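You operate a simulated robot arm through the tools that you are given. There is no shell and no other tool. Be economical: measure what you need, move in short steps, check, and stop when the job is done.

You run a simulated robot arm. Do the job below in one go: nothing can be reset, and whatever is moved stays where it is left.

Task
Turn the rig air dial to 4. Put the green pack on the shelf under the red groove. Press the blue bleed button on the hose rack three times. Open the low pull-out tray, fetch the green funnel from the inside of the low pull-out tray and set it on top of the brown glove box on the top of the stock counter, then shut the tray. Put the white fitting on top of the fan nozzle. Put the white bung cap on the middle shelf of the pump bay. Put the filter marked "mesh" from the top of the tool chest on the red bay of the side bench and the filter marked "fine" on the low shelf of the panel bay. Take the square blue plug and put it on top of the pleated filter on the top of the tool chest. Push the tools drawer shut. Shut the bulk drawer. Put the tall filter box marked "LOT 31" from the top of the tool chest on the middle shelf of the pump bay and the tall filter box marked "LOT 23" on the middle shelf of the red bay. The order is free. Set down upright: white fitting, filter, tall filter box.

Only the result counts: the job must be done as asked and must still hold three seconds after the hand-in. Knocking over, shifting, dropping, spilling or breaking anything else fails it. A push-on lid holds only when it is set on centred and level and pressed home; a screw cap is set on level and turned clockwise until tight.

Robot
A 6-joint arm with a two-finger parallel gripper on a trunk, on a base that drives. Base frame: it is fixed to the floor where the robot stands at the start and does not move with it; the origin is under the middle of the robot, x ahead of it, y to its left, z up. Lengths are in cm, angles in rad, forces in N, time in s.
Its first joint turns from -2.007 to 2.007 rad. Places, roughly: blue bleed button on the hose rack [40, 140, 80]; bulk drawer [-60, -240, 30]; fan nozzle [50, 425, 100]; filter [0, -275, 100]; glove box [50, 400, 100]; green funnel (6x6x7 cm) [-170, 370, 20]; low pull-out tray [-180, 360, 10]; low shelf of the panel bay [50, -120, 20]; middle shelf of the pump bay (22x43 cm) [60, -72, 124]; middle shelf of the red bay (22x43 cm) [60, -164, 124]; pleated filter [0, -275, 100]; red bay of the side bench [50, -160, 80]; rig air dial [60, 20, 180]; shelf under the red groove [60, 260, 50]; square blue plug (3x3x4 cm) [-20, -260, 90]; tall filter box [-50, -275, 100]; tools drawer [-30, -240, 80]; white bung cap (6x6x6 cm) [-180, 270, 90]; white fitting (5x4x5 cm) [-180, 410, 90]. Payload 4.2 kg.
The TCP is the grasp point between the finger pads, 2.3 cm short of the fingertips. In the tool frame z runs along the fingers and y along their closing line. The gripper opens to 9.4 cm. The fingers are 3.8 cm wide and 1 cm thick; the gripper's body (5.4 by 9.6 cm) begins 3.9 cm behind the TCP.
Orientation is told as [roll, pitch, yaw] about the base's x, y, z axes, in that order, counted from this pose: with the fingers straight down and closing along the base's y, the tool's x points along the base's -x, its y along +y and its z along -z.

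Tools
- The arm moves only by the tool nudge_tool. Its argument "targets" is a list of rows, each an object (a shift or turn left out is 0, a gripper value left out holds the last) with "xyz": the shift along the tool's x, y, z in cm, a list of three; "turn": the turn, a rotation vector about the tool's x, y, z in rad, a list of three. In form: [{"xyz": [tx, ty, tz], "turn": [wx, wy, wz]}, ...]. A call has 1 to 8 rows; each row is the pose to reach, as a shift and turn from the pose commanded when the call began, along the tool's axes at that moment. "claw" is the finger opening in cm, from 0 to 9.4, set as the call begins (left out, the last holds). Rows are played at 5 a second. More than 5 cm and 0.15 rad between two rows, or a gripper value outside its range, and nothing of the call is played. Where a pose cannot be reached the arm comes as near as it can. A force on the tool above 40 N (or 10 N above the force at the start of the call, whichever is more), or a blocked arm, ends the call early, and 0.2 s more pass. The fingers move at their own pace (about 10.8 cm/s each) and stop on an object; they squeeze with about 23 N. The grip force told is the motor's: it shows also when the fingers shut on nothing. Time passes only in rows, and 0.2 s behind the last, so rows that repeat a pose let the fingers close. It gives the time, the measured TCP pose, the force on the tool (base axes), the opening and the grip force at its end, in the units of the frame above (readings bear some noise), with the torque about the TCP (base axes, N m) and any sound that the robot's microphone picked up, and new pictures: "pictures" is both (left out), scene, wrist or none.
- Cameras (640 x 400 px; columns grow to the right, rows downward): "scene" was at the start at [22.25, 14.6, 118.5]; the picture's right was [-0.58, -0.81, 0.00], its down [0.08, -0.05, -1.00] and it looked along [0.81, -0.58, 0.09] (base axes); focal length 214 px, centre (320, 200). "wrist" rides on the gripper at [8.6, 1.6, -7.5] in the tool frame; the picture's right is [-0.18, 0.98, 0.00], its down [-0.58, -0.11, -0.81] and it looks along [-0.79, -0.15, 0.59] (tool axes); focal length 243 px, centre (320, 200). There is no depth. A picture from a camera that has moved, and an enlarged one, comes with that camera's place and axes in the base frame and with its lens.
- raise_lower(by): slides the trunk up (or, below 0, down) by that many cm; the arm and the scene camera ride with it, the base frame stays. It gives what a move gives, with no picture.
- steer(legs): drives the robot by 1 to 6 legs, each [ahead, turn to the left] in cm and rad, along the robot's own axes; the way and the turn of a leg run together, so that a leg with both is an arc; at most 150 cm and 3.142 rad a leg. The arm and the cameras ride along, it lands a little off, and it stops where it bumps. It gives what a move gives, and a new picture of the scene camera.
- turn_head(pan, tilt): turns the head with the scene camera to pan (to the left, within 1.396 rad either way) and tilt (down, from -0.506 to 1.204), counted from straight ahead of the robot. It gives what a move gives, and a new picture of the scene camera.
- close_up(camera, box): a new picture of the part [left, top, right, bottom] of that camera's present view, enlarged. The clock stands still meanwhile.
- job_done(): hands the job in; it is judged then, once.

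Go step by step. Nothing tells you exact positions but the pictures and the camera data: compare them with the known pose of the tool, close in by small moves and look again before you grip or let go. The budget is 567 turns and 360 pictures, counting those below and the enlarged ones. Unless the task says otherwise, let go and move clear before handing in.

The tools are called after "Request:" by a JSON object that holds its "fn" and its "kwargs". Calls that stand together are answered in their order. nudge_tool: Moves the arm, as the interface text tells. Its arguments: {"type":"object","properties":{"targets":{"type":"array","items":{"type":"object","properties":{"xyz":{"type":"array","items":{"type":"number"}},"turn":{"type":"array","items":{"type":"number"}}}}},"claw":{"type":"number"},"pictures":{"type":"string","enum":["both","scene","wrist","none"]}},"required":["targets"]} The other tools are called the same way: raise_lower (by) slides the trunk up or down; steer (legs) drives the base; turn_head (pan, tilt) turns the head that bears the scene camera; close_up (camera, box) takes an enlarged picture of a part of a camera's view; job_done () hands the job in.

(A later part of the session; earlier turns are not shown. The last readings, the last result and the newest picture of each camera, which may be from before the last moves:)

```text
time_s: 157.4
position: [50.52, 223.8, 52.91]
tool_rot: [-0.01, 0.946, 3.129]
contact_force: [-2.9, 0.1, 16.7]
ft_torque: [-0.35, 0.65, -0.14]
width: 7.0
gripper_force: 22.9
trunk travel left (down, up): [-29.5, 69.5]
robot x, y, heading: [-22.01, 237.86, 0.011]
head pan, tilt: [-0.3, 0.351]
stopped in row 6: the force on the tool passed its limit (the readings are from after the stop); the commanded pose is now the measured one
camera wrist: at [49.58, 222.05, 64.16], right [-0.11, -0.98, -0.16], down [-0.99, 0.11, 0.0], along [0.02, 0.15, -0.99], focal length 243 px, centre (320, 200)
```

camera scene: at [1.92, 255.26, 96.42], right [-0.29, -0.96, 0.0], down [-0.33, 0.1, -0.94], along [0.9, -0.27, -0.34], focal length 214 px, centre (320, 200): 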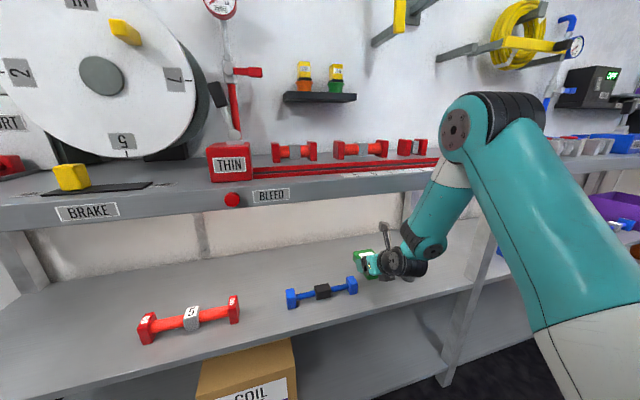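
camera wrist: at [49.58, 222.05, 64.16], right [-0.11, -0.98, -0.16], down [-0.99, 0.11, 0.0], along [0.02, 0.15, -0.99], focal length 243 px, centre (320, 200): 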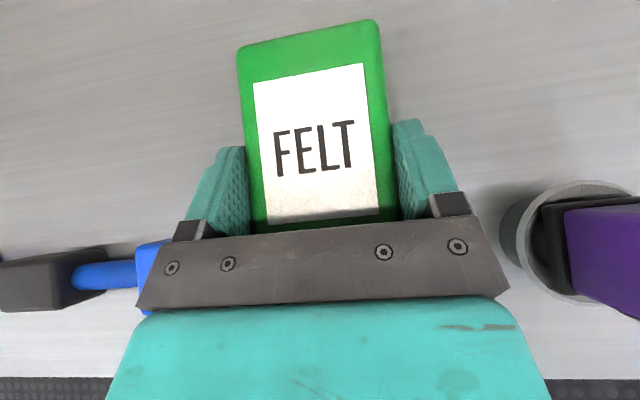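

The pack rests on the shelf. Release gently and rise straight up.

Request:
{"fn": "nudge_tool", "kwargs": {"targets": [{"xyz": [0.1, 0, -0.1]}, {"xyz": [0.1, 0, -0.1]}, {"xyz": [0.1, 0, -0.1]}], "claw": 8.2, "pictures": "none"}}

Request:
{"fn": "nudge_tool", "kwargs": {"targets": [{"xyz": [1.6, 0, -1.2]}, {"xyz": [3.2, 0, -2.4]}, {"xyz": [5.6, 0, -4.2]}, {"xyz": [8, 0, -6]}], "pictures": "both"}}

```text
time_s: 158.2
position: [50.48, 223.72, 53.0]
tool_rot: [-0.012, 0.942, 3.125]
contact_force: [1.7, 8.2, 11.2]
ft_torque: [-0.19, -0.12, 0.16]
width: 7.82
gripper_force: 0.1
trunk travel left (down, up): [-29.5, 69.5]
robot x, y, heading: [-22.12, 238.19, 0.01]
head pan, tilt: [-0.3, 0.351]
```

```text
time_s: 159.2
position: [50.25, 223.78, 62.91]
tool_rot: [-0.009, 0.938, 3.126]
contact_force: [0.7, -0.3, -0.1]
ft_torque: [0.0, 0.0, -0.04]
width: 8.2
gripper_force: 0.0
trunk travel left (down, up): [-29.5, 69.5]
robot x, y, heading: [-22.09, 238.16, 0.009]
head pan, tilt: [-0.3, 0.351]
camera scene: at [1.92, 255.26, 96.41], right [-0.29, -0.96, 0.0], down [-0.33, 0.1, -0.94], along [0.9, -0.27, -0.34], focal length 214 px, centre (320, 200)
camera wrist: at [49.42, 221.91, 74.11], right [-0.11, -0.98, -0.16], down [-0.99, 0.12, 0.01], along [0.01, 0.16, -0.99], focal length 243 px, centre (320, 200)
```

scene: 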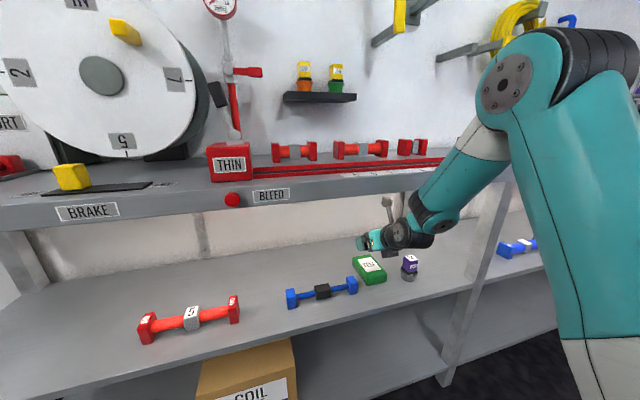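
wrist: 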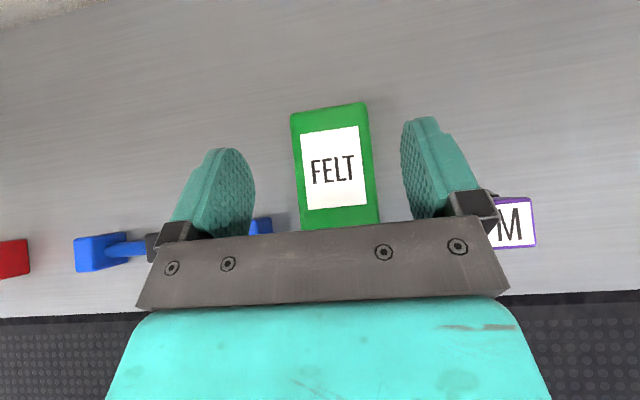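

The pack is in place and neighbours are untouched. I back out, re-level the tool and unspin it.

Request:
{"fn": "steer", "kwargs": {"legs": [[-44, 0]]}}

Request:
{"fn": "nudge_tool", "kwargs": {"targets": [{"xyz": [-0.5, 0, -3], "turn": [0, -0.14, 0]}, {"xyz": [-1, 0, -6], "turn": [0, -0.28, 0]}, {"xyz": [-1.5, 0, -9], "turn": [0, -0.42, 0]}, {"xyz": [-2, 0, -12], "turn": [0, -0.56, 0]}, {"xyz": [-2.5, 0, -15], "turn": [0, -0.7, 0]}, {"xyz": [-3, 0, -18], "turn": [0, -0.84, 0]}, {"xyz": [-3.5, 0, -20], "turn": [0, -0.935, 0]}], "pictures": "none"}}

Request:
{"fn": "nudge_tool", "kwargs": {"targets": [{"turn": [0, 0, -0.145]}, {"turn": [0, 0, -0.29]}, {"turn": [0, 0, -0.435]}, {"turn": [0, 0, -0.58]}, {"turn": [0, 0, -0.725]}, {"turn": [0, 0, -0.87]}, {"turn": [0, 0, -1.015]}, {"turn": [0, 0, -1.16]}], "pictures": "none"}}

Request:
{"fn": "nudge_tool", "kwargs": {"targets": [{"turn": [0, 0, -0.145]}, {"turn": [0, 0, -0.29]}, {"turn": [0, 0, -0.435]}, {"turn": [0, 0, -0.58]}, {"turn": [0, 0, -0.725]}, {"turn": [0, 0, -0.87]}, {"turn": [0, 0, -1.015]}, {"turn": [0, 0, -1.16]}], "pictures": "none"}}

Request:
{"fn": "nudge_tool", "kwargs": {"targets": [{"turn": [0, 0, -0.145]}, {"turn": [0, 0, -0.29]}, {"turn": [0, 0, -0.435]}, {"turn": [0, 0, -0.58]}, {"turn": [0, 0, -0.725]}, {"turn": [0, 0, -0.81]}], "pictures": "none"}}

```text
time_s: 161.9
position: [6.7, 223.21, 62.84]
tool_rot: [-0.013, 0.942, 3.122]
contact_force: [-0.2, -0.7, 0.0]
ft_torque: [0.0, -0.01, -0.02]
width: 8.19
gripper_force: 0.1
trunk travel left (down, up): [-29.5, 69.5]
robot x, y, heading: [-65.49, 237.99, 0.009]
head pan, tilt: [-0.3, 0.351]
camera scene: at [-41.77, 254.83, 96.42], right [-0.29, -0.96, 0.0], down [-0.33, 0.1, -0.94], along [0.9, -0.27, -0.34], focal length 214 px, centre (320, 200)
```

scene: 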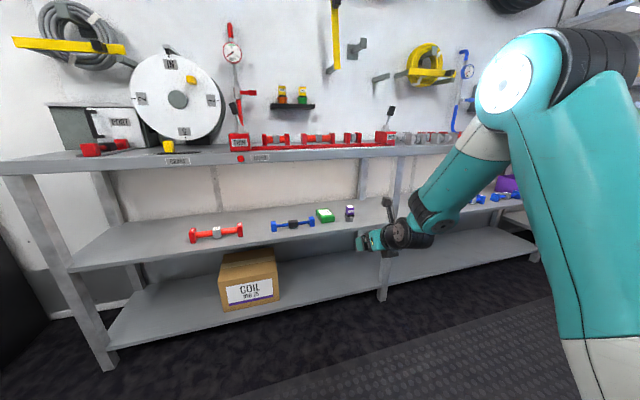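

```text
time_s: 163.5
position: [-11.55, 223.2, 71.85]
tool_rot: [-0.008, 0.003, 3.134]
contact_force: [0.4, 0.0, -0.3]
ft_torque: [-0.01, 0.0, 0.01]
width: 8.22
gripper_force: 0.1
out of reach, approached as far as the arm can: row 4
trunk travel left (down, up): [-29.5, 69.5]
robot x, y, heading: [-65.92, 237.65, 0.01]
head pan, tilt: [-0.3, 0.351]
```

```text
time_s: 165.3
position: [-11.63, 223.28, 71.88]
tool_rot: [0.002, 0.009, -1.987]
contact_force: [0.4, 0.7, -0.5]
ft_torque: [0.01, 0.02, -0.04]
width: 8.2
gripper_force: 0.1
trunk travel left (down, up): [-29.5, 69.5]
robot x, y, heading: [-65.76, 237.57, 0.007]
head pan, tilt: [-0.3, 0.351]
```

```text
time_s: 167.1
position: [-11.56, 223.18, 71.92]
tool_rot: [0.01, 0.001, -0.824]
contact_force: [0.6, -1.0, -0.5]
ft_torque: [0.03, 0.01, -0.01]
width: 8.2
gripper_force: 0.1
trunk travel left (down, up): [-29.5, 69.5]
robot x, y, heading: [-65.67, 237.67, 0.007]
head pan, tilt: [-0.3, 0.351]
```

```text
time_s: 168.5
position: [-11.56, 223.3, 71.82]
tool_rot: [0.009, -0.006, -0.016]
contact_force: [-0.1, 0.1, -0.4]
ft_torque: [-0.04, 0.0, 0.02]
width: 8.21
gripper_force: 0.1
trunk travel left (down, up): [-29.5, 69.5]
robot x, y, heading: [-65.51, 237.67, 0.012]
head pan, tilt: [-0.3, 0.351]
```

Leveled. I centre the arm, raise the trunk, drive north and look west.

Request:
{"fn": "nudge_tool", "kwargs": {"targets": [{"xyz": [2.5, 3.5, 0]}, {"xyz": [5, 7, 0]}, {"xyz": [7.5, 10.5, 0]}, {"xyz": [10, 14, 0]}], "pictures": "none"}}

Request:
{"fn": "raise_lower", "kwargs": {"by": 40}}

Request:
{"fn": "steer", "kwargs": {"legs": [[0, 1.56], [120, 0]]}}

Request:
{"fn": "turn_head", "kwargs": {"pan": 1.2, "tilt": 0.5}}

```text
time_s: 169.5
position: [-21.53, 237.25, 71.78]
tool_rot: [0.007, -0.005, -0.021]
contact_force: [-0.4, -0.3, 0.3]
ft_torque: [0.02, -0.01, -0.01]
width: 8.21
gripper_force: 0.1
trunk travel left (down, up): [-29.5, 69.5]
robot x, y, heading: [-65.63, 237.58, 0.006]
head pan, tilt: [-0.3, 0.351]
```

```text
time_s: 173.3
position: [-21.47, 237.27, 111.84]
tool_rot: [0.008, -0.005, -0.018]
contact_force: [-0.2, -0.2, -0.3]
ft_torque: [0.0, 0.02, 0.02]
width: 8.21
gripper_force: 0.0
trunk travel left (down, up): [-69.5, 29.5]
robot x, y, heading: [-65.82, 237.81, 0.009]
head pan, tilt: [-0.3, 0.351]
```

```text
time_s: 183.0
position: [-61.23, 398.83, 111.96]
tool_rot: [0.008, -0.004, 1.511]
contact_force: [-0.6, 0.4, 0.5]
ft_torque: [-0.01, 0.01, -0.01]
width: 8.15
gripper_force: 0.1
trunk travel left (down, up): [-69.5, 29.5]
robot x, y, heading: [-63.32, 355.02, 1.538]
head pan, tilt: [-0.3, 0.351]
camera scene: at [-79.5, 379.5, 136.42], right [0.95, -0.33, 0.0], down [-0.11, -0.32, -0.94], along [0.31, 0.89, -0.34], focal length 214 px, centre (320, 200)
```

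scene: 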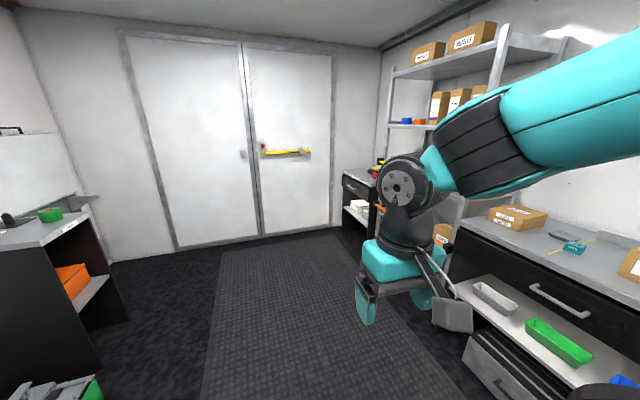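

```text
time_s: 184.6
position: [-61.19, 398.75, 111.79]
tool_rot: [0.007, -0.005, 1.513]
contact_force: [0.2, 0.0, -0.1]
ft_torque: [-0.04, 0.01, -0.01]
width: 8.21
gripper_force: 0.0
trunk travel left (down, up): [-69.5, 29.5]
robot x, y, heading: [-63.34, 354.61, 1.54]
head pan, tilt: [1.201, 0.499]
camera scene: at [-90.91, 374.27, 135.05], right [0.39, 0.92, 0.0], down [0.44, -0.19, -0.88], along [-0.81, 0.34, -0.48], focal length 214 px, centre (320, 200)
```

scene: 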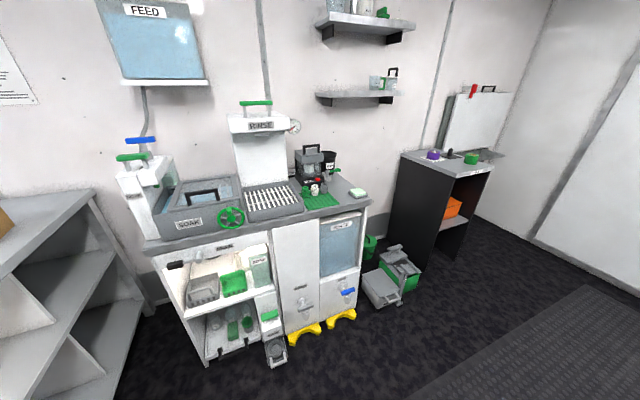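

Here is the wash station: the low tray with handle bars, and something white on the top. Zooming.

Request:
{"fn": "close_up", "kwargs": {"camera": "scene", "box": [140, 230, 300, 380]}}

Request:
{"fn": "close_up", "kwargs": {"camera": "scene", "box": [220, 130, 380, 230]}}

Request:
{"fn": "turn_head", "kwargs": {"pan": 1.39, "tilt": 0.3}}

Request:
{"fn": "turn_head", "kwargs": {"pan": -1.2, "tilt": 0.4}}

```text
2.67 times, centred on (220, 305) of scene
camera zoom: at [-90.91, 374.27, 135.05], right [0.39, 0.92, 0.0], down [0.44, -0.19, -0.88], along [-0.81, 0.34, -0.48], focal length 572 px, centre (587, -80)
```

zoom: 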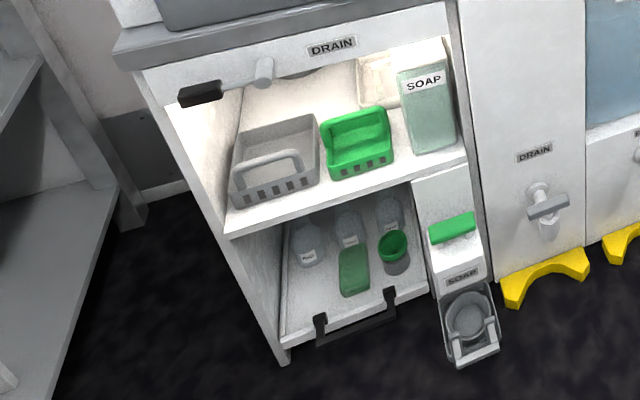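

```text
4.00 times, centred on (300, 180) of scene
camera zoom: at [-90.91, 374.27, 135.05], right [0.39, 0.92, 0.0], down [0.44, -0.19, -0.88], along [-0.81, 0.34, -0.48], focal length 858 px, centre (400, 280)
```

zoom: 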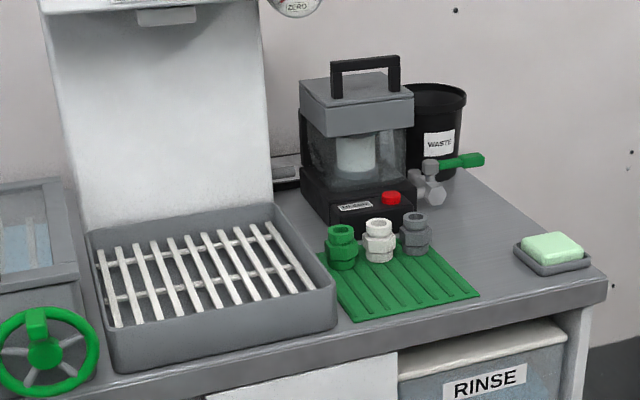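

```text
time_s: 185.4
position: [-61.21, 398.95, 111.78]
tool_rot: [0.008, -0.006, 1.511]
contact_force: [0.2, -0.3, -0.7]
ft_torque: [-0.01, 0.0, -0.02]
width: 8.17
gripper_force: 0.0
trunk travel left (down, up): [-69.5, 29.5]
robot x, y, heading: [-63.46, 354.92, 1.539]
head pan, tilt: [1.389, 0.3]
camera scene: at [-91.66, 372.69, 136.89], right [0.21, 0.98, 0.0], down [0.29, -0.06, -0.96], along [-0.93, 0.2, -0.3], focal length 214 px, centre (320, 200)
```

scene: 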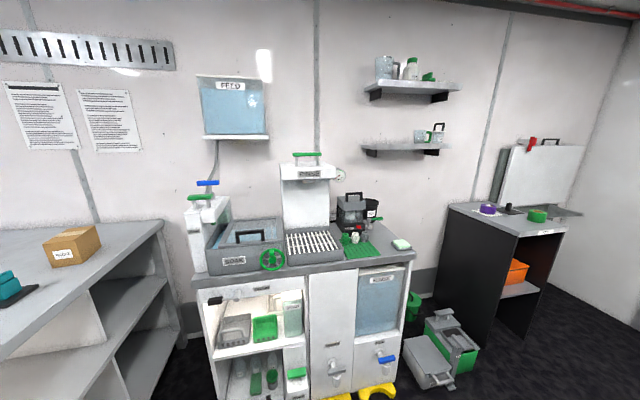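

```text
time_s: 187.7
position: [-61.15, 398.86, 111.8]
tool_rot: [0.006, -0.007, 1.511]
contact_force: [0.8, 0.0, 0.6]
ft_torque: [0.03, 0.01, 0.0]
width: 8.18
gripper_force: 0.1
trunk travel left (down, up): [-69.5, 29.5]
robot x, y, heading: [-63.63, 354.33, 1.537]
head pan, tilt: [-1.201, 0.4]
camera scene: at [-73.8, 373.77, 135.96], right [0.33, -0.94, 0.0], down [-0.37, -0.13, -0.92], along [0.87, 0.31, -0.39], focal length 214 px, centre (320, 200)
```

scene: 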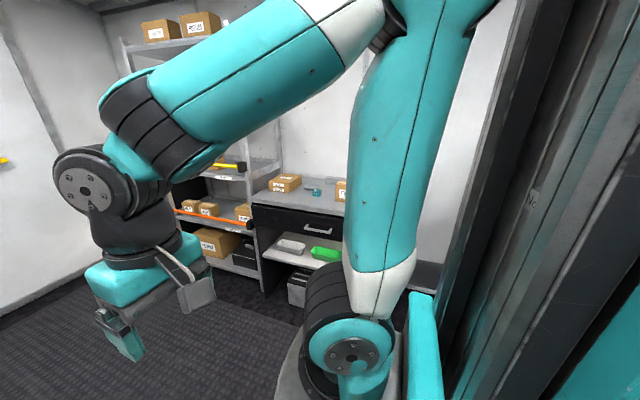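

The white fitting stands between a green and a grey one on the green mat (~[-173, 406, 92]); the tray has a dark bar handle near [-164, 356, 12]; the green funnel is inside it. I face west and lower for a better look.

Request:
{"fn": "steer", "kwargs": {"legs": [[0, 1.6]]}}

Request:
{"fn": "raise_lower", "kwargs": {"by": -40}}

Request:
{"fn": "turn_head", "kwargs": {"pan": -0.3, "tilt": 0.5}}

```text
time_s: 192.0
position: [-107.72, 355.92, 111.83]
tool_rot: [0.006, -0.004, 3.104]
contact_force: [0.1, -0.1, 0.3]
ft_torque: [0.04, 0.01, 0.01]
width: 8.21
gripper_force: 0.1
trunk travel left (down, up): [-69.5, 29.5]
robot x, y, heading: [-63.44, 354.81, 3.134]
head pan, tilt: [-1.201, 0.4]
camera scene: at [-82.21, 344.2, 135.96], right [0.94, 0.35, 0.0], down [0.14, -0.36, -0.92], along [-0.32, 0.86, -0.39], focal length 214 px, centre (320, 200)
```

scene: 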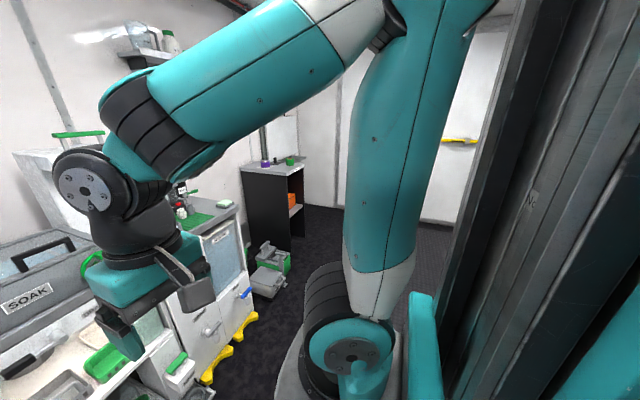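

```text
time_s: 195.8
position: [-107.67, 356.1, 71.81]
tool_rot: [0.006, -0.006, 3.104]
contact_force: [0.4, -0.2, -0.6]
ft_torque: [-0.02, 0.03, 0.02]
width: 8.17
gripper_force: 0.2
trunk travel left (down, up): [-29.5, 69.5]
robot x, y, heading: [-63.41, 355.06, 3.131]
head pan, tilt: [-1.201, 0.4]
```

```text
time_s: 197.0
position: [-107.65, 355.98, 71.77]
tool_rot: [0.007, -0.005, 3.106]
contact_force: [0.2, 0.6, -0.4]
ft_torque: [0.02, 0.0, 0.0]
width: 8.21
gripper_force: 0.0
trunk travel left (down, up): [-29.5, 69.5]
robot x, y, heading: [-63.19, 354.69, 3.134]
head pan, tilt: [-0.3, 0.499]
camera scene: at [-87.61, 338.31, 95.05], right [0.31, 0.95, 0.0], down [0.46, -0.15, -0.88], along [-0.84, 0.27, -0.48], focal length 214 px, centre (320, 200)
```

scene: 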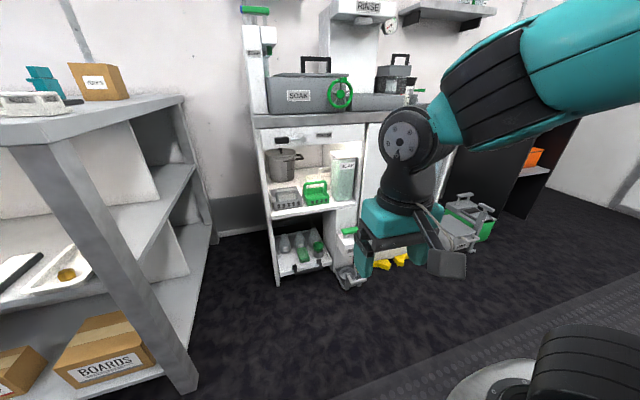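

Request:
{"fn": "close_up", "kwargs": {"camera": "scene", "box": [240, 100, 400, 300]}}

```text
2.00 times, centred on (320, 200) of scene
camera zoom: at [-87.61, 338.31, 95.05], right [0.31, 0.95, 0.0], down [0.46, -0.15, -0.88], along [-0.84, 0.27, -0.48], focal length 429 px, centre (320, 200)
```

zoom: 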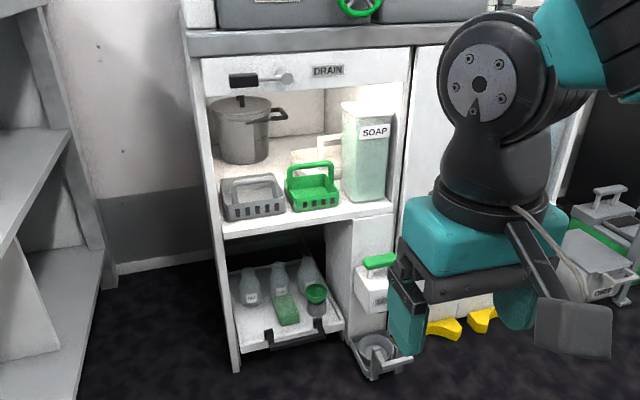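

Handle bar at about [-161.4, 356, 16.7], protruding ~3.5 cm from the cabinet. I spin the tool 90° (camera to the south side) and pitch it forward, so the fingers close above/below the bar.

Request:
{"fn": "nudge_tool", "kwargs": {"targets": [{"turn": [0, 0, 0.145]}, {"turn": [0, 0, 0.29]}, {"turn": [0, 0, 0.435]}, {"turn": [0, 0, 0.58]}, {"turn": [0, 0, 0.725]}, {"turn": [0, 0, 0.87]}, {"turn": [0, 0, 1.015]}, {"turn": [0, 0, 1.16]}], "pictures": "none"}}

Request:
{"fn": "nudge_tool", "kwargs": {"targets": [{"turn": [0, 0, 0.14]}, {"turn": [0, 0, 0.28]}, {"turn": [0, 0, 0.41]}, {"turn": [0, 0, 0.41]}], "claw": 5, "pictures": "none"}}

Request:
{"fn": "nudge_tool", "kwargs": {"targets": [{"xyz": [0, 0, 2], "turn": [-0.15, 0, 0]}, {"xyz": [0, 0, 4], "turn": [-0.3, 0, 0]}, {"xyz": [0, 0, 6], "turn": [-0.45, 0, 0]}, {"xyz": [0, 0, 8], "turn": [-0.6, 0, 0]}, {"xyz": [0, 0, 10], "turn": [-0.75, 0, 0]}, {"xyz": [0, 0, 12], "turn": [-0.9, 0, 0]}, {"xyz": [0, 0, 14], "turn": [-1.05, 0, 0]}, {"xyz": [0, 0, 16], "turn": [-1.2, 0, 0]}], "pictures": "none"}}

Request:
{"fn": "raise_lower", "kwargs": {"by": -29}}

```text
time_s: 198.8
position: [-107.72, 355.98, 71.9]
tool_rot: [0.006, 0.005, 1.942]
contact_force: [-0.3, -1.0, 1.0]
ft_torque: [0.02, 0.01, -0.01]
width: 8.2
gripper_force: 0.0
trunk travel left (down, up): [-29.5, 69.5]
robot x, y, heading: [-63.45, 354.67, 3.133]
head pan, tilt: [-0.3, 0.499]
```

```text
time_s: 199.8
position: [-107.67, 356.02, 71.83]
tool_rot: [0.005, 0.005, 1.533]
contact_force: [-0.3, -0.4, -0.5]
ft_torque: [0.03, 0.01, -0.04]
width: 4.99
gripper_force: 0.2
trunk travel left (down, up): [-29.5, 69.5]
robot x, y, heading: [-63.48, 354.88, 3.128]
head pan, tilt: [-0.3, 0.499]
```

```text
time_s: 201.6
position: [-120.67, 345.29, 62.75]
tool_rot: [1.182, -0.006, 1.546]
contact_force: [0.6, 0.3, -1.0]
ft_torque: [-0.02, -0.02, -0.01]
width: 5.0
gripper_force: 0.2
out of reach, approached as far as the arm can: row 2, 3, 4, 5, 6, 7, 8
trunk travel left (down, up): [-29.5, 69.5]
robot x, y, heading: [-63.16, 354.58, 3.137]
head pan, tilt: [-0.3, 0.499]
```

```text
time_s: 204.5
position: [-120.57, 345.23, 33.7]
tool_rot: [1.181, -0.006, 1.544]
contact_force: [0.2, 0.2, 0.6]
ft_torque: [0.02, -0.03, -0.01]
width: 4.99
gripper_force: 0.1
trunk travel left (down, up): [-0.5, 98.5]
robot x, y, heading: [-63.43, 354.95, 3.128]
head pan, tilt: [-0.3, 0.499]
```

Now lower the hand to bar height and see the reachable pose.

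Request:
{"fn": "nudge_tool", "kwargs": {"targets": [{"xyz": [0, -3.5, 1.4]}, {"xyz": [0, -7, 2.8]}, {"xyz": [0, -10.5, 4.3]}, {"xyz": [0, -13.9, 5.7]}, {"xyz": [0, -13.9, 5.7]}], "pictures": "both"}}

```text
time_s: 205.7
position: [-127.04, 341.9, 21.2]
tool_rot: [1.177, -0.01, 1.544]
contact_force: [-1.0, 0.1, 0.4]
ft_torque: [0.02, -0.02, 0.02]
width: 5.01
gripper_force: 0.1
out of reach, approached as far as the arm can: row 1, 2, 3, 4, 5
trunk travel left (down, up): [-0.5, 98.5]
robot x, y, heading: [-63.15, 354.84, 3.132]
head pan, tilt: [-0.3, 0.499]
camera scene: at [-87.61, 338.3, 66.05], right [0.31, 0.95, 0.0], down [0.46, -0.15, -0.88], along [-0.84, 0.27, -0.48], focal length 214 px, centre (320, 200)
camera wrist: at [-121.06, 333.06, 25.51], right [-0.37, 0.19, 0.91], down [0.8, 0.56, 0.21], along [-0.47, 0.81, -0.36], focal length 243 px, centre (320, 200)
```

scene: 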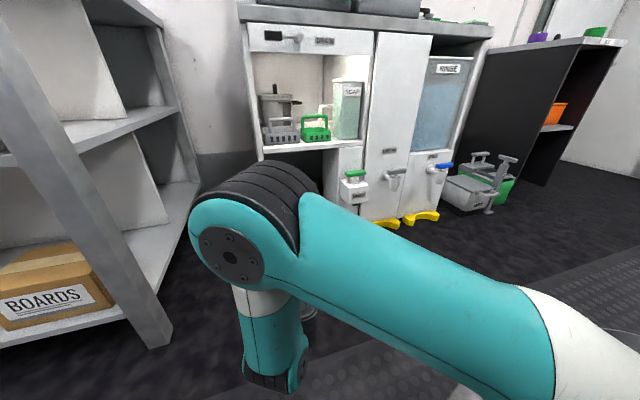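
wrist: 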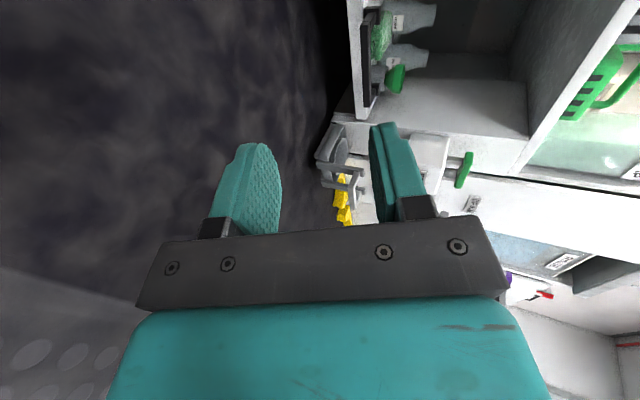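

It reaches low with the arm further out. I lower to bar height, then reposition the base (15 cm north, then ahead).

Request:
{"fn": "nudge_tool", "kwargs": {"targets": [{"xyz": [0, -1.5, 2.2]}, {"xyz": [0, -3.1, 4.5]}, {"xyz": [0, -3.1, 4.5]}], "pictures": "none"}}

Request:
{"fn": "steer", "kwargs": {"legs": [[0, -1.57], [14.5, 0], [0, 1.57], [15, 0]]}}

Request:
{"fn": "nudge_tool", "kwargs": {"targets": [{"xyz": [0, 0, 0]}], "pictures": "wrist"}}

```text
time_s: 206.5
position: [-130.29, 341.93, 16.8]
tool_rot: [1.18, -0.007, 1.543]
contact_force: [-0.4, -0.6, -0.1]
ft_torque: [-0.02, 0.01, -0.03]
width: 5.02
gripper_force: 0.2
trunk travel left (down, up): [-0.5, 98.5]
robot x, y, heading: [-63.57, 354.72, 3.131]
head pan, tilt: [-0.3, 0.499]
```

```text
time_s: 216.4
position: [-145.3, 358.62, 16.91]
tool_rot: [1.181, -0.006, 1.518]
contact_force: [0.2, 0.5, -1.0]
ft_torque: [-0.01, -0.01, 0.03]
width: 5.01
gripper_force: 0.0
trunk travel left (down, up): [-0.5, 98.5]
robot x, y, heading: [-78.07, 369.65, 3.103]
head pan, tilt: [-0.3, 0.499]
camera scene: at [-102.89, 353.95, 66.05], right [0.33, 0.94, 0.0], down [0.45, -0.16, -0.88], along [-0.83, 0.29, -0.48], focal length 214 px, centre (320, 200)
```

scene: 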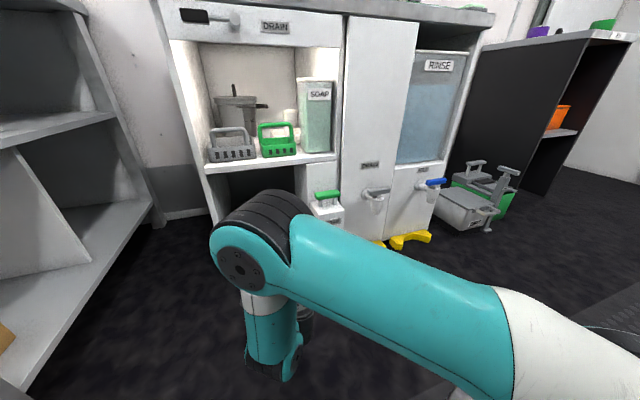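

```text
time_s: 216.8
position: [-145.19, 358.72, 16.76]
tool_rot: [1.181, -0.004, 1.519]
contact_force: [-0.2, -0.8, -0.2]
ft_torque: [-0.01, -0.01, -0.01]
width: 4.98
gripper_force: 0.1
trunk travel left (down, up): [-0.5, 98.5]
robot x, y, heading: [-78.13, 369.4, 3.1]
head pan, tilt: [-0.3, 0.499]
camera wrist: at [-139.5, 349.7, 21.06], right [-0.37, 0.2, 0.91], down [0.82, 0.54, 0.21], along [-0.45, 0.82, -0.36], focal length 243 px, centre (320, 200)
```

wrist: 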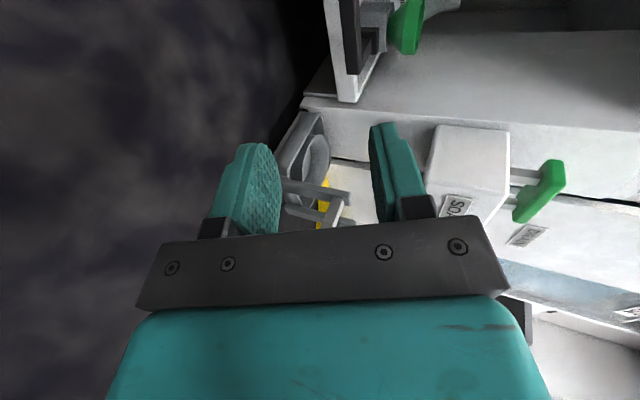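

Request:
{"fn": "close_up", "kwargs": {"camera": "wrist", "box": [240, 0, 480, 150]}}

```text
2.67 times, centred on (360, 75) of wrist
camera zoom: at [-139.5, 349.7, 21.06], right [-0.37, 0.2, 0.91], down [0.82, 0.54, 0.21], along [-0.45, 0.82, -0.36], focal length 647 px, centre (213, 533)
```

zoom: 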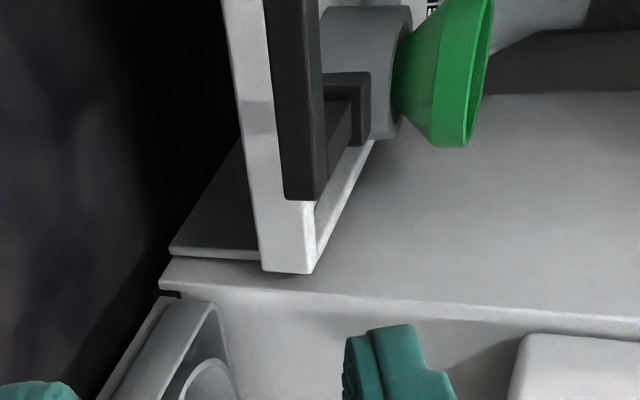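

The bar is nearer z≈12, x≈-165, y 349–363. I lower 4.7 cm and shift to the bar's middle, then look again.

Request:
{"fn": "nudge_tool", "kwargs": {"targets": [{"xyz": [1, -2.2, 0.9]}, {"xyz": [2.2, -4.4, 1.8]}, {"xyz": [2.2, -4.4, 1.8]}], "claw": 4.5, "pictures": "none"}}

Request:
{"fn": "steer", "kwargs": {"legs": [[8, 0]]}}

Request:
{"fn": "close_up", "kwargs": {"camera": "wrist", "box": [160, 0, 480, 200]}}

```text
time_s: 217.6
position: [-145.42, 356.43, 12.1]
tool_rot: [1.18, -0.004, 1.519]
contact_force: [0.1, -0.1, -0.3]
ft_torque: [0.03, 0.05, -0.02]
width: 4.51
gripper_force: 0.1
trunk travel left (down, up): [-0.5, 98.5]
robot x, y, heading: [-77.72, 369.68, 3.099]
head pan, tilt: [-0.3, 0.499]
```

```text
time_s: 218.7
position: [-153.46, 356.67, 12.1]
tool_rot: [1.18, -0.005, 1.519]
contact_force: [-0.8, -0.2, 0.1]
ft_torque: [0.02, -0.04, 0.01]
width: 4.49
gripper_force: 0.0
trunk travel left (down, up): [-0.5, 98.5]
robot x, y, heading: [-86.37, 369.89, 3.109]
head pan, tilt: [-0.3, 0.499]
camera scene: at [-110.91, 354.22, 66.05], right [0.33, 0.94, 0.0], down [0.45, -0.16, -0.88], along [-0.83, 0.29, -0.48], focal length 214 px, centre (320, 200)
```

scene: 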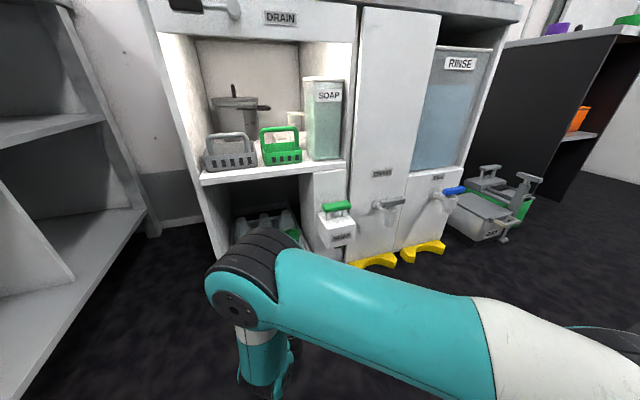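

```text
2.00 times, centred on (320, 100) of wrist
camera zoom: at [-147.59, 347.74, 16.32], right [-0.37, 0.2, 0.91], down [0.82, 0.54, 0.21], along [-0.45, 0.82, -0.36], focal length 485 px, centre (320, 400)
```

zoom: 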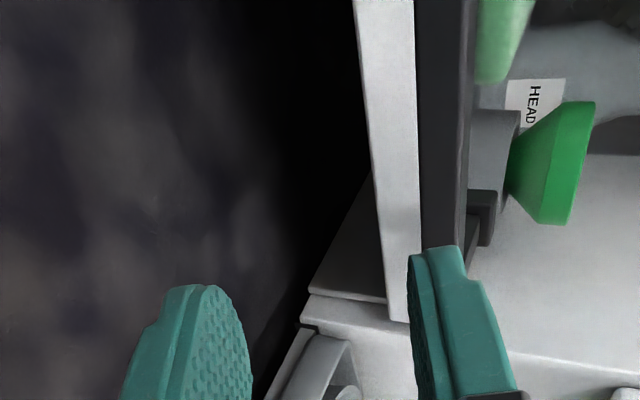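

Consistent: bar z≈12.2 at x≈-164.8. I go forward 6 cm horizontally and look again.

Request:
{"fn": "nudge_tool", "kwargs": {"targets": [{"xyz": [0, 1.1, 2.8]}, {"xyz": [0, 2.3, 5.55]}, {"xyz": [0, 2.3, 5.55]}], "pictures": "wrist"}}

```text
time_s: 219.3
position: [-158.78, 357.12, 12.13]
tool_rot: [1.174, -0.011, 1.522]
contact_force: [21.3, 4.9, 11.8]
ft_torque: [-0.53, 0.64, 0.08]
width: 4.64
gripper_force: 1.6
trunk travel left (down, up): [-0.5, 98.5]
robot x, y, heading: [-86.24, 369.8, 3.106]
head pan, tilt: [-0.3, 0.499]
stopped in row 3: the force on the tool passed its limit (the readings are from after the stop); the commanded pose is now the measured one
camera wrist: at [-152.92, 348.08, 16.3], right [-0.37, 0.19, 0.91], down [0.81, 0.54, 0.22], along [-0.45, 0.82, -0.36], focal length 243 px, centre (320, 200)
```

wrist: 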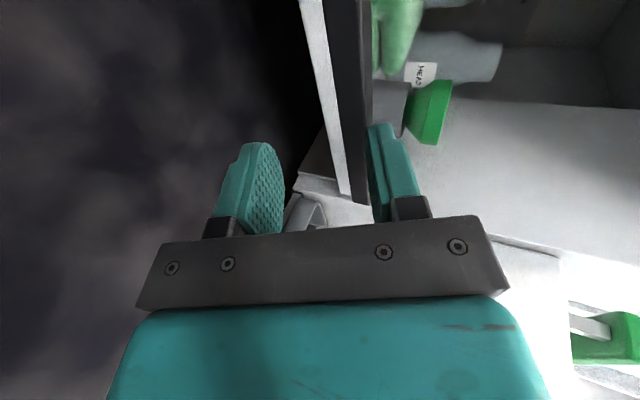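

The upper finger touched the bar's upper edge; so I back off 1.5, raise 1.6, open to 6.

Request:
{"fn": "nudge_tool", "kwargs": {"targets": [{"xyz": [0, -0.6, -1.4]}, {"xyz": [0, 0.9, -2]}, {"xyz": [0, 0.9, -2]}], "claw": 6.5, "pictures": "wrist"}}

```text
time_s: 220.1
position: [-157.26, 357.16, 13.84]
tool_rot: [1.174, -0.009, 1.523]
contact_force: [-0.2, -0.1, -0.1]
ft_torque: [0.01, -0.03, -0.02]
width: 6.51
gripper_force: 0.1
trunk travel left (down, up): [-0.5, 98.5]
robot x, y, heading: [-86.49, 370.25, 3.105]
head pan, tilt: [-0.3, 0.499]
camera wrist: at [-151.47, 348.09, 17.9], right [-0.37, 0.19, 0.91], down [0.81, 0.54, 0.22], along [-0.45, 0.82, -0.36], focal length 243 px, centre (320, 200)
```

wrist: 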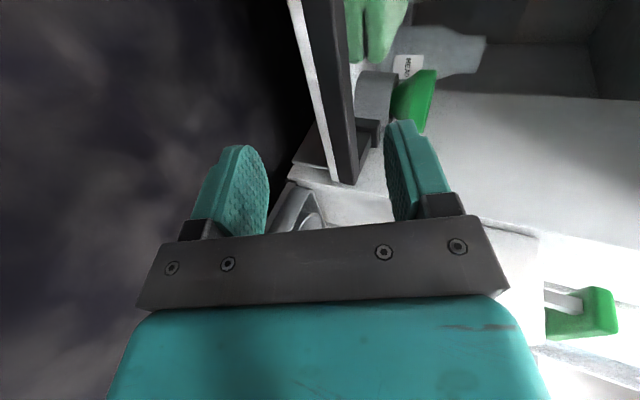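

The bar is between the fingers now. Forward 4 cm, then close.

Request:
{"fn": "nudge_tool", "kwargs": {"targets": [{"xyz": [0, 0.7, 1.8]}, {"xyz": [0, 1.2, 3]}, {"xyz": [0, 1.5, 3.7]}, {"xyz": [0, 1.5, 3.7]}], "pictures": "wrist"}}

```text
time_s: 221.1
position: [-161.25, 357.37, 13.57]
tool_rot: [1.174, -0.011, 1.523]
contact_force: [0.5, 0.2, 0.0]
ft_torque: [-0.01, -0.02, 0.02]
width: 6.48
gripper_force: 0.1
trunk travel left (down, up): [-0.5, 98.5]
robot x, y, heading: [-86.01, 369.81, 3.106]
head pan, tilt: [-0.3, 0.499]
camera wrist: at [-155.5, 348.25, 17.8], right [-0.37, 0.19, 0.91], down [0.81, 0.54, 0.22], along [-0.45, 0.82, -0.36], focal length 243 px, centre (320, 200)
```

wrist: 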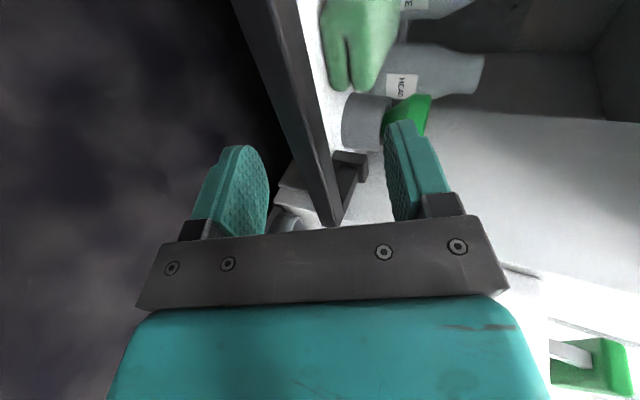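

Closing on the bar.

Request:
{"fn": "nudge_tool", "kwargs": {"targets": [{"xyz": [0, 0, 0]}, {"xyz": [0, 0, 0]}, {"xyz": [0, 0, 0]}], "claw": 0, "pictures": "wrist"}}

```text
time_s: 221.9
position: [-161.1, 357.26, 13.44]
tool_rot: [1.169, -0.012, 1.521]
contact_force: [2.6, -2.5, -20.4]
ft_torque: [1.55, 0.03, 1.28]
width: 1.77
gripper_force: 45.4
trunk travel left (down, up): [-0.5, 98.5]
robot x, y, heading: [-86.55, 369.69, 3.105]
head pan, tilt: [-0.3, 0.499]
camera wrist: at [-155.4, 348.25, 17.56], right [-0.38, 0.19, 0.91], down [0.81, 0.54, 0.22], along [-0.45, 0.82, -0.36], focal length 243 px, centre (320, 200)
```

wrist: 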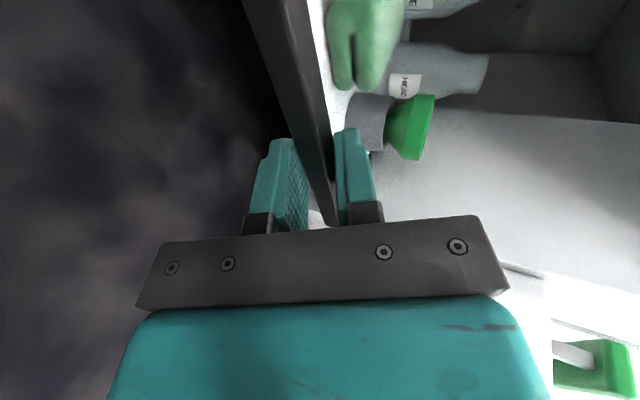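

Bar gripped. I pull gently with the arm first.

Request:
{"fn": "nudge_tool", "kwargs": {"targets": [{"xyz": [0, -0.3, -0.8]}, {"xyz": [0, -0.7, -1.7]}, {"xyz": [0, -1.1, -2.7]}, {"xyz": [0, -1.5, -3.7]}, {"xyz": [0, -1.9, -4.7]}, {"xyz": [0, -2.3, -5.6]}, {"xyz": [0, -2.6, -6.3]}], "pictures": "wrist"}}

```text
time_s: 223.5
position: [-154.68, 357.3, 13.45]
tool_rot: [1.164, -0.021, 1.519]
contact_force: [1.1, -3.4, -8.3]
ft_torque: [1.9, 0.2, 0.52]
width: 1.77
gripper_force: 45.2
trunk travel left (down, up): [-0.5, 98.5]
robot x, y, heading: [-86.24, 370.28, 3.104]
head pan, tilt: [-0.3, 0.499]
stopped in row 7: the force on the tool passed its limit (the readings are from after the stop); the commanded pose is now the measured one
camera wrist: at [-148.87, 348.14, 17.53], right [-0.38, 0.19, 0.91], down [0.81, 0.53, 0.23], along [-0.44, 0.82, -0.35], focal length 243 px, centre (320, 200)
```

wrist: 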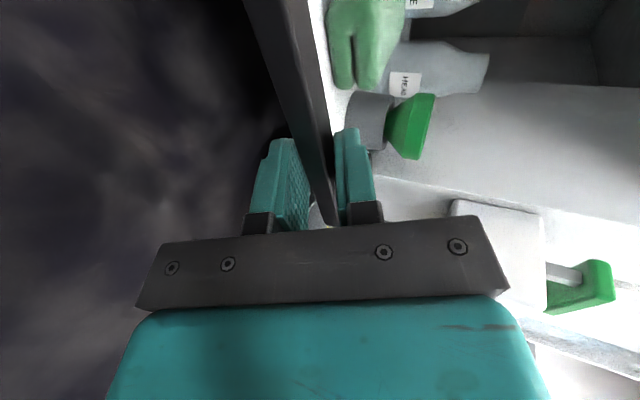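

The tray moves nicely. Continue by backing the base in small steps.

Request:
{"fn": "steer", "kwargs": {"legs": [[-3, 0], [-3, 0], [-3, 0], [-3, 0]]}}

Request:
{"fn": "nudge_tool", "kwargs": {"targets": [{"xyz": [0, 0, 0]}], "pictures": "wrist"}}

```text
time_s: 225.7
position: [-142.65, 357.07, 13.43]
tool_rot: [1.167, -0.019, 1.509]
contact_force: [-2.3, 36.5, -6.0]
ft_torque: [1.87, 0.24, 0.05]
width: 1.8
gripper_force: 45.7
trunk travel left (down, up): [-0.5, 98.5]
robot x, y, heading: [-74.46, 369.86, 3.099]
head pan, tilt: [-0.3, 0.499]
camera scene: at [-98.97, 353.85, 66.04], right [0.33, 0.94, 0.0], down [0.45, -0.16, -0.88], along [-0.83, 0.29, -0.48], focal length 214 px, centre (320, 200)
```

scene: 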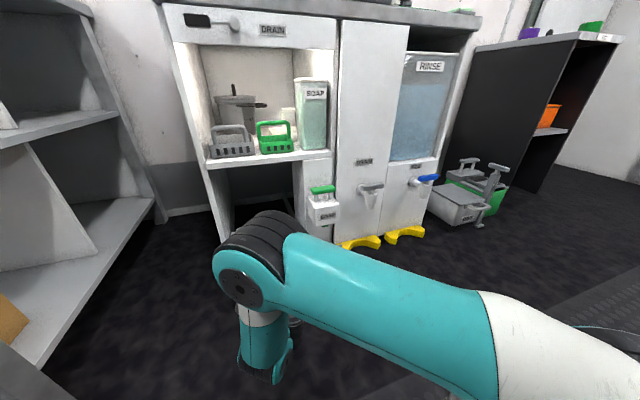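

```text
time_s: 226.1
position: [-142.7, 357.1, 13.45]
tool_rot: [1.168, -0.022, 1.511]
contact_force: [-2.6, -2.9, -2.8]
ft_torque: [1.85, 0.35, 0.51]
width: 1.78
gripper_force: 45.0
trunk travel left (down, up): [-0.5, 98.5]
robot x, y, heading: [-74.44, 369.45, 3.102]
head pan, tilt: [-0.3, 0.499]
camera wrist: at [-137.04, 347.93, 17.5], right [-0.38, 0.19, 0.91], down [0.82, 0.53, 0.23], along [-0.44, 0.83, -0.35], focal length 243 px, centre (320, 200)
```

wrist: 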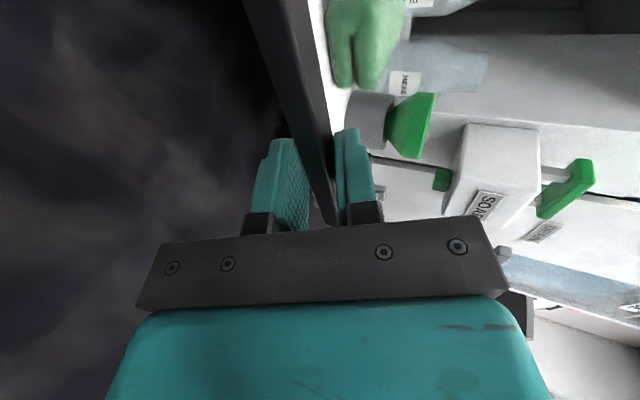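

Tray is out ~18 cm, contents undisturbed. Release and back off.

Request:
{"fn": "nudge_tool", "kwargs": {"targets": [{"xyz": [0, 0, 0]}, {"xyz": [0, 0, 0]}, {"xyz": [0, -0.9, -2.3]}, {"xyz": [0, -1.9, -4.6]}, {"xyz": [0, -2.8, -6.9]}], "claw": 6.5, "pictures": "wrist"}}

Request:
{"fn": "close_up", "kwargs": {"camera": "wrist", "box": [240, 0, 480, 150]}}

```text
time_s: 227.3
position: [-137.75, 354.98, 14.4]
tool_rot: [1.164, -0.023, 1.508]
contact_force: [0.2, -0.1, -0.3]
ft_torque: [0.02, -0.01, 0.0]
width: 6.49
gripper_force: 0.0
out of reach, approached as far as the arm can: row 4, 5
trunk travel left (down, up): [-0.5, 98.5]
robot x, y, heading: [-74.49, 369.66, 3.099]
head pan, tilt: [-0.3, 0.499]
camera wrist: at [-132.18, 345.89, 18.43], right [-0.38, 0.19, 0.91], down [0.82, 0.53, 0.23], along [-0.43, 0.83, -0.35], focal length 243 px, centre (320, 200)
```

wrist: 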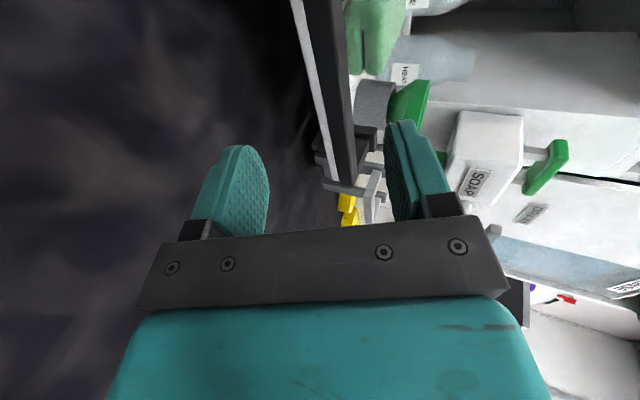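

```text
2.67 times, centred on (360, 75) of wrist
camera zoom: at [-132.18, 345.89, 18.43], right [-0.38, 0.19, 0.91], down [0.82, 0.53, 0.23], along [-0.43, 0.83, -0.35], focal length 647 px, centre (213, 533)
```

zoom: 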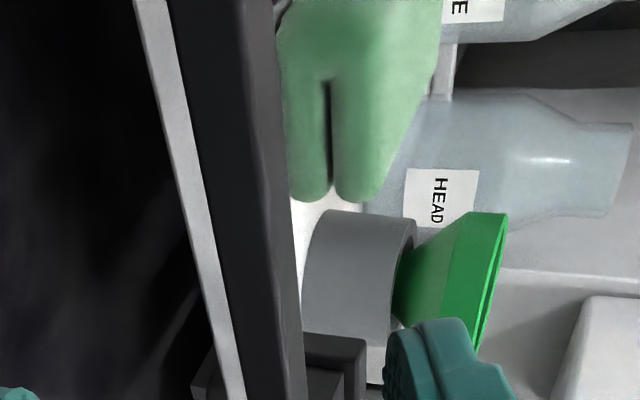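

The funnel sits in a grey cup holder. I rise and bring the tool back to pointing down for a top view.

Request:
{"fn": "raise_lower", "kwargs": {"by": 35}}

Request:
{"fn": "nudge_tool", "kwargs": {"targets": [{"turn": [0.145, 0, 0]}, {"turn": [0.29, 0, 0]}, {"turn": [0.435, 0, 0]}, {"turn": [0.58, 0, 0]}, {"turn": [0.725, 0, 0]}, {"turn": [0.87, 0, 0]}, {"turn": [1.015, 0, 0]}, {"turn": [1.165, 0, 0]}], "claw": 9.4, "pictures": "both"}}

```text
time_s: 230.7
position: [-137.82, 355.06, 49.29]
tool_rot: [1.164, -0.022, 1.509]
contact_force: [-0.3, 0.3, 0.2]
ft_torque: [0.01, -0.01, 0.0]
width: 6.49
gripper_force: 0.1
trunk travel left (down, up): [-35.5, 63.5]
robot x, y, heading: [-74.08, 369.67, 3.1]
head pan, tilt: [-0.3, 0.499]
```

```text
time_s: 232.5
position: [-137.8, 355.16, 49.17]
tool_rot: [-0.003, -0.023, 1.508]
contact_force: [0.2, -0.1, -0.1]
ft_torque: [0.0, -0.02, -0.02]
width: 9.4
gripper_force: 0.0
trunk travel left (down, up): [-35.5, 63.5]
robot x, y, heading: [-74.14, 369.74, 3.104]
head pan, tilt: [-0.3, 0.499]
camera scene: at [-98.96, 353.85, 101.05], right [0.33, 0.94, 0.0], down [0.45, -0.16, -0.88], along [-0.83, 0.29, -0.48], focal length 214 px, centre (320, 200)
camera wrist: at [-139.98, 346.31, 56.41], right [-0.97, 0.24, 0.0], down [0.14, 0.56, 0.82], along [0.2, 0.79, -0.57], focal length 243 px, centre (320, 200)
```

scene: 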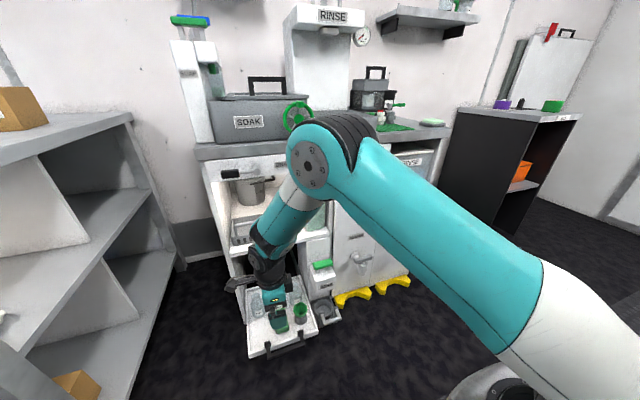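
wrist: 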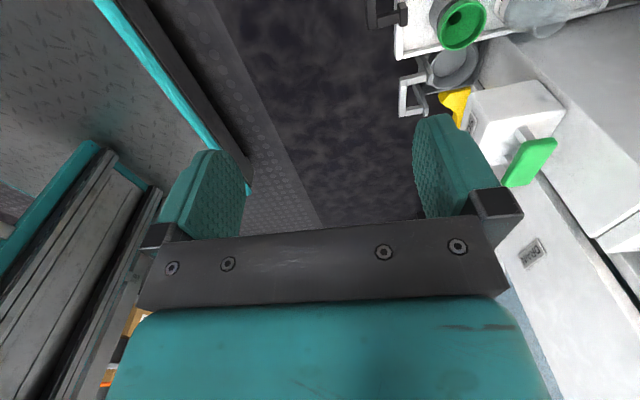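

Request:
{"fn": "close_up", "kwargs": {"camera": "scene", "box": [210, 250, 370, 370]}}

```text
3.33 times, centred on (290, 310) of scene
camera zoom: at [-98.96, 353.85, 101.05], right [0.33, 0.94, 0.0], down [0.45, -0.16, -0.88], along [-0.83, 0.29, -0.48], focal length 715 px, centre (420, -167)
```

zoom: 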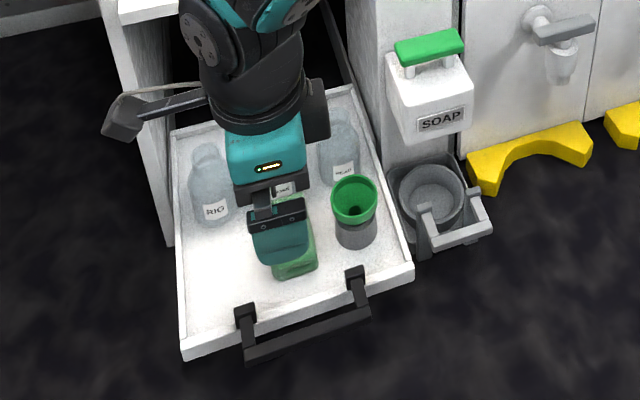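

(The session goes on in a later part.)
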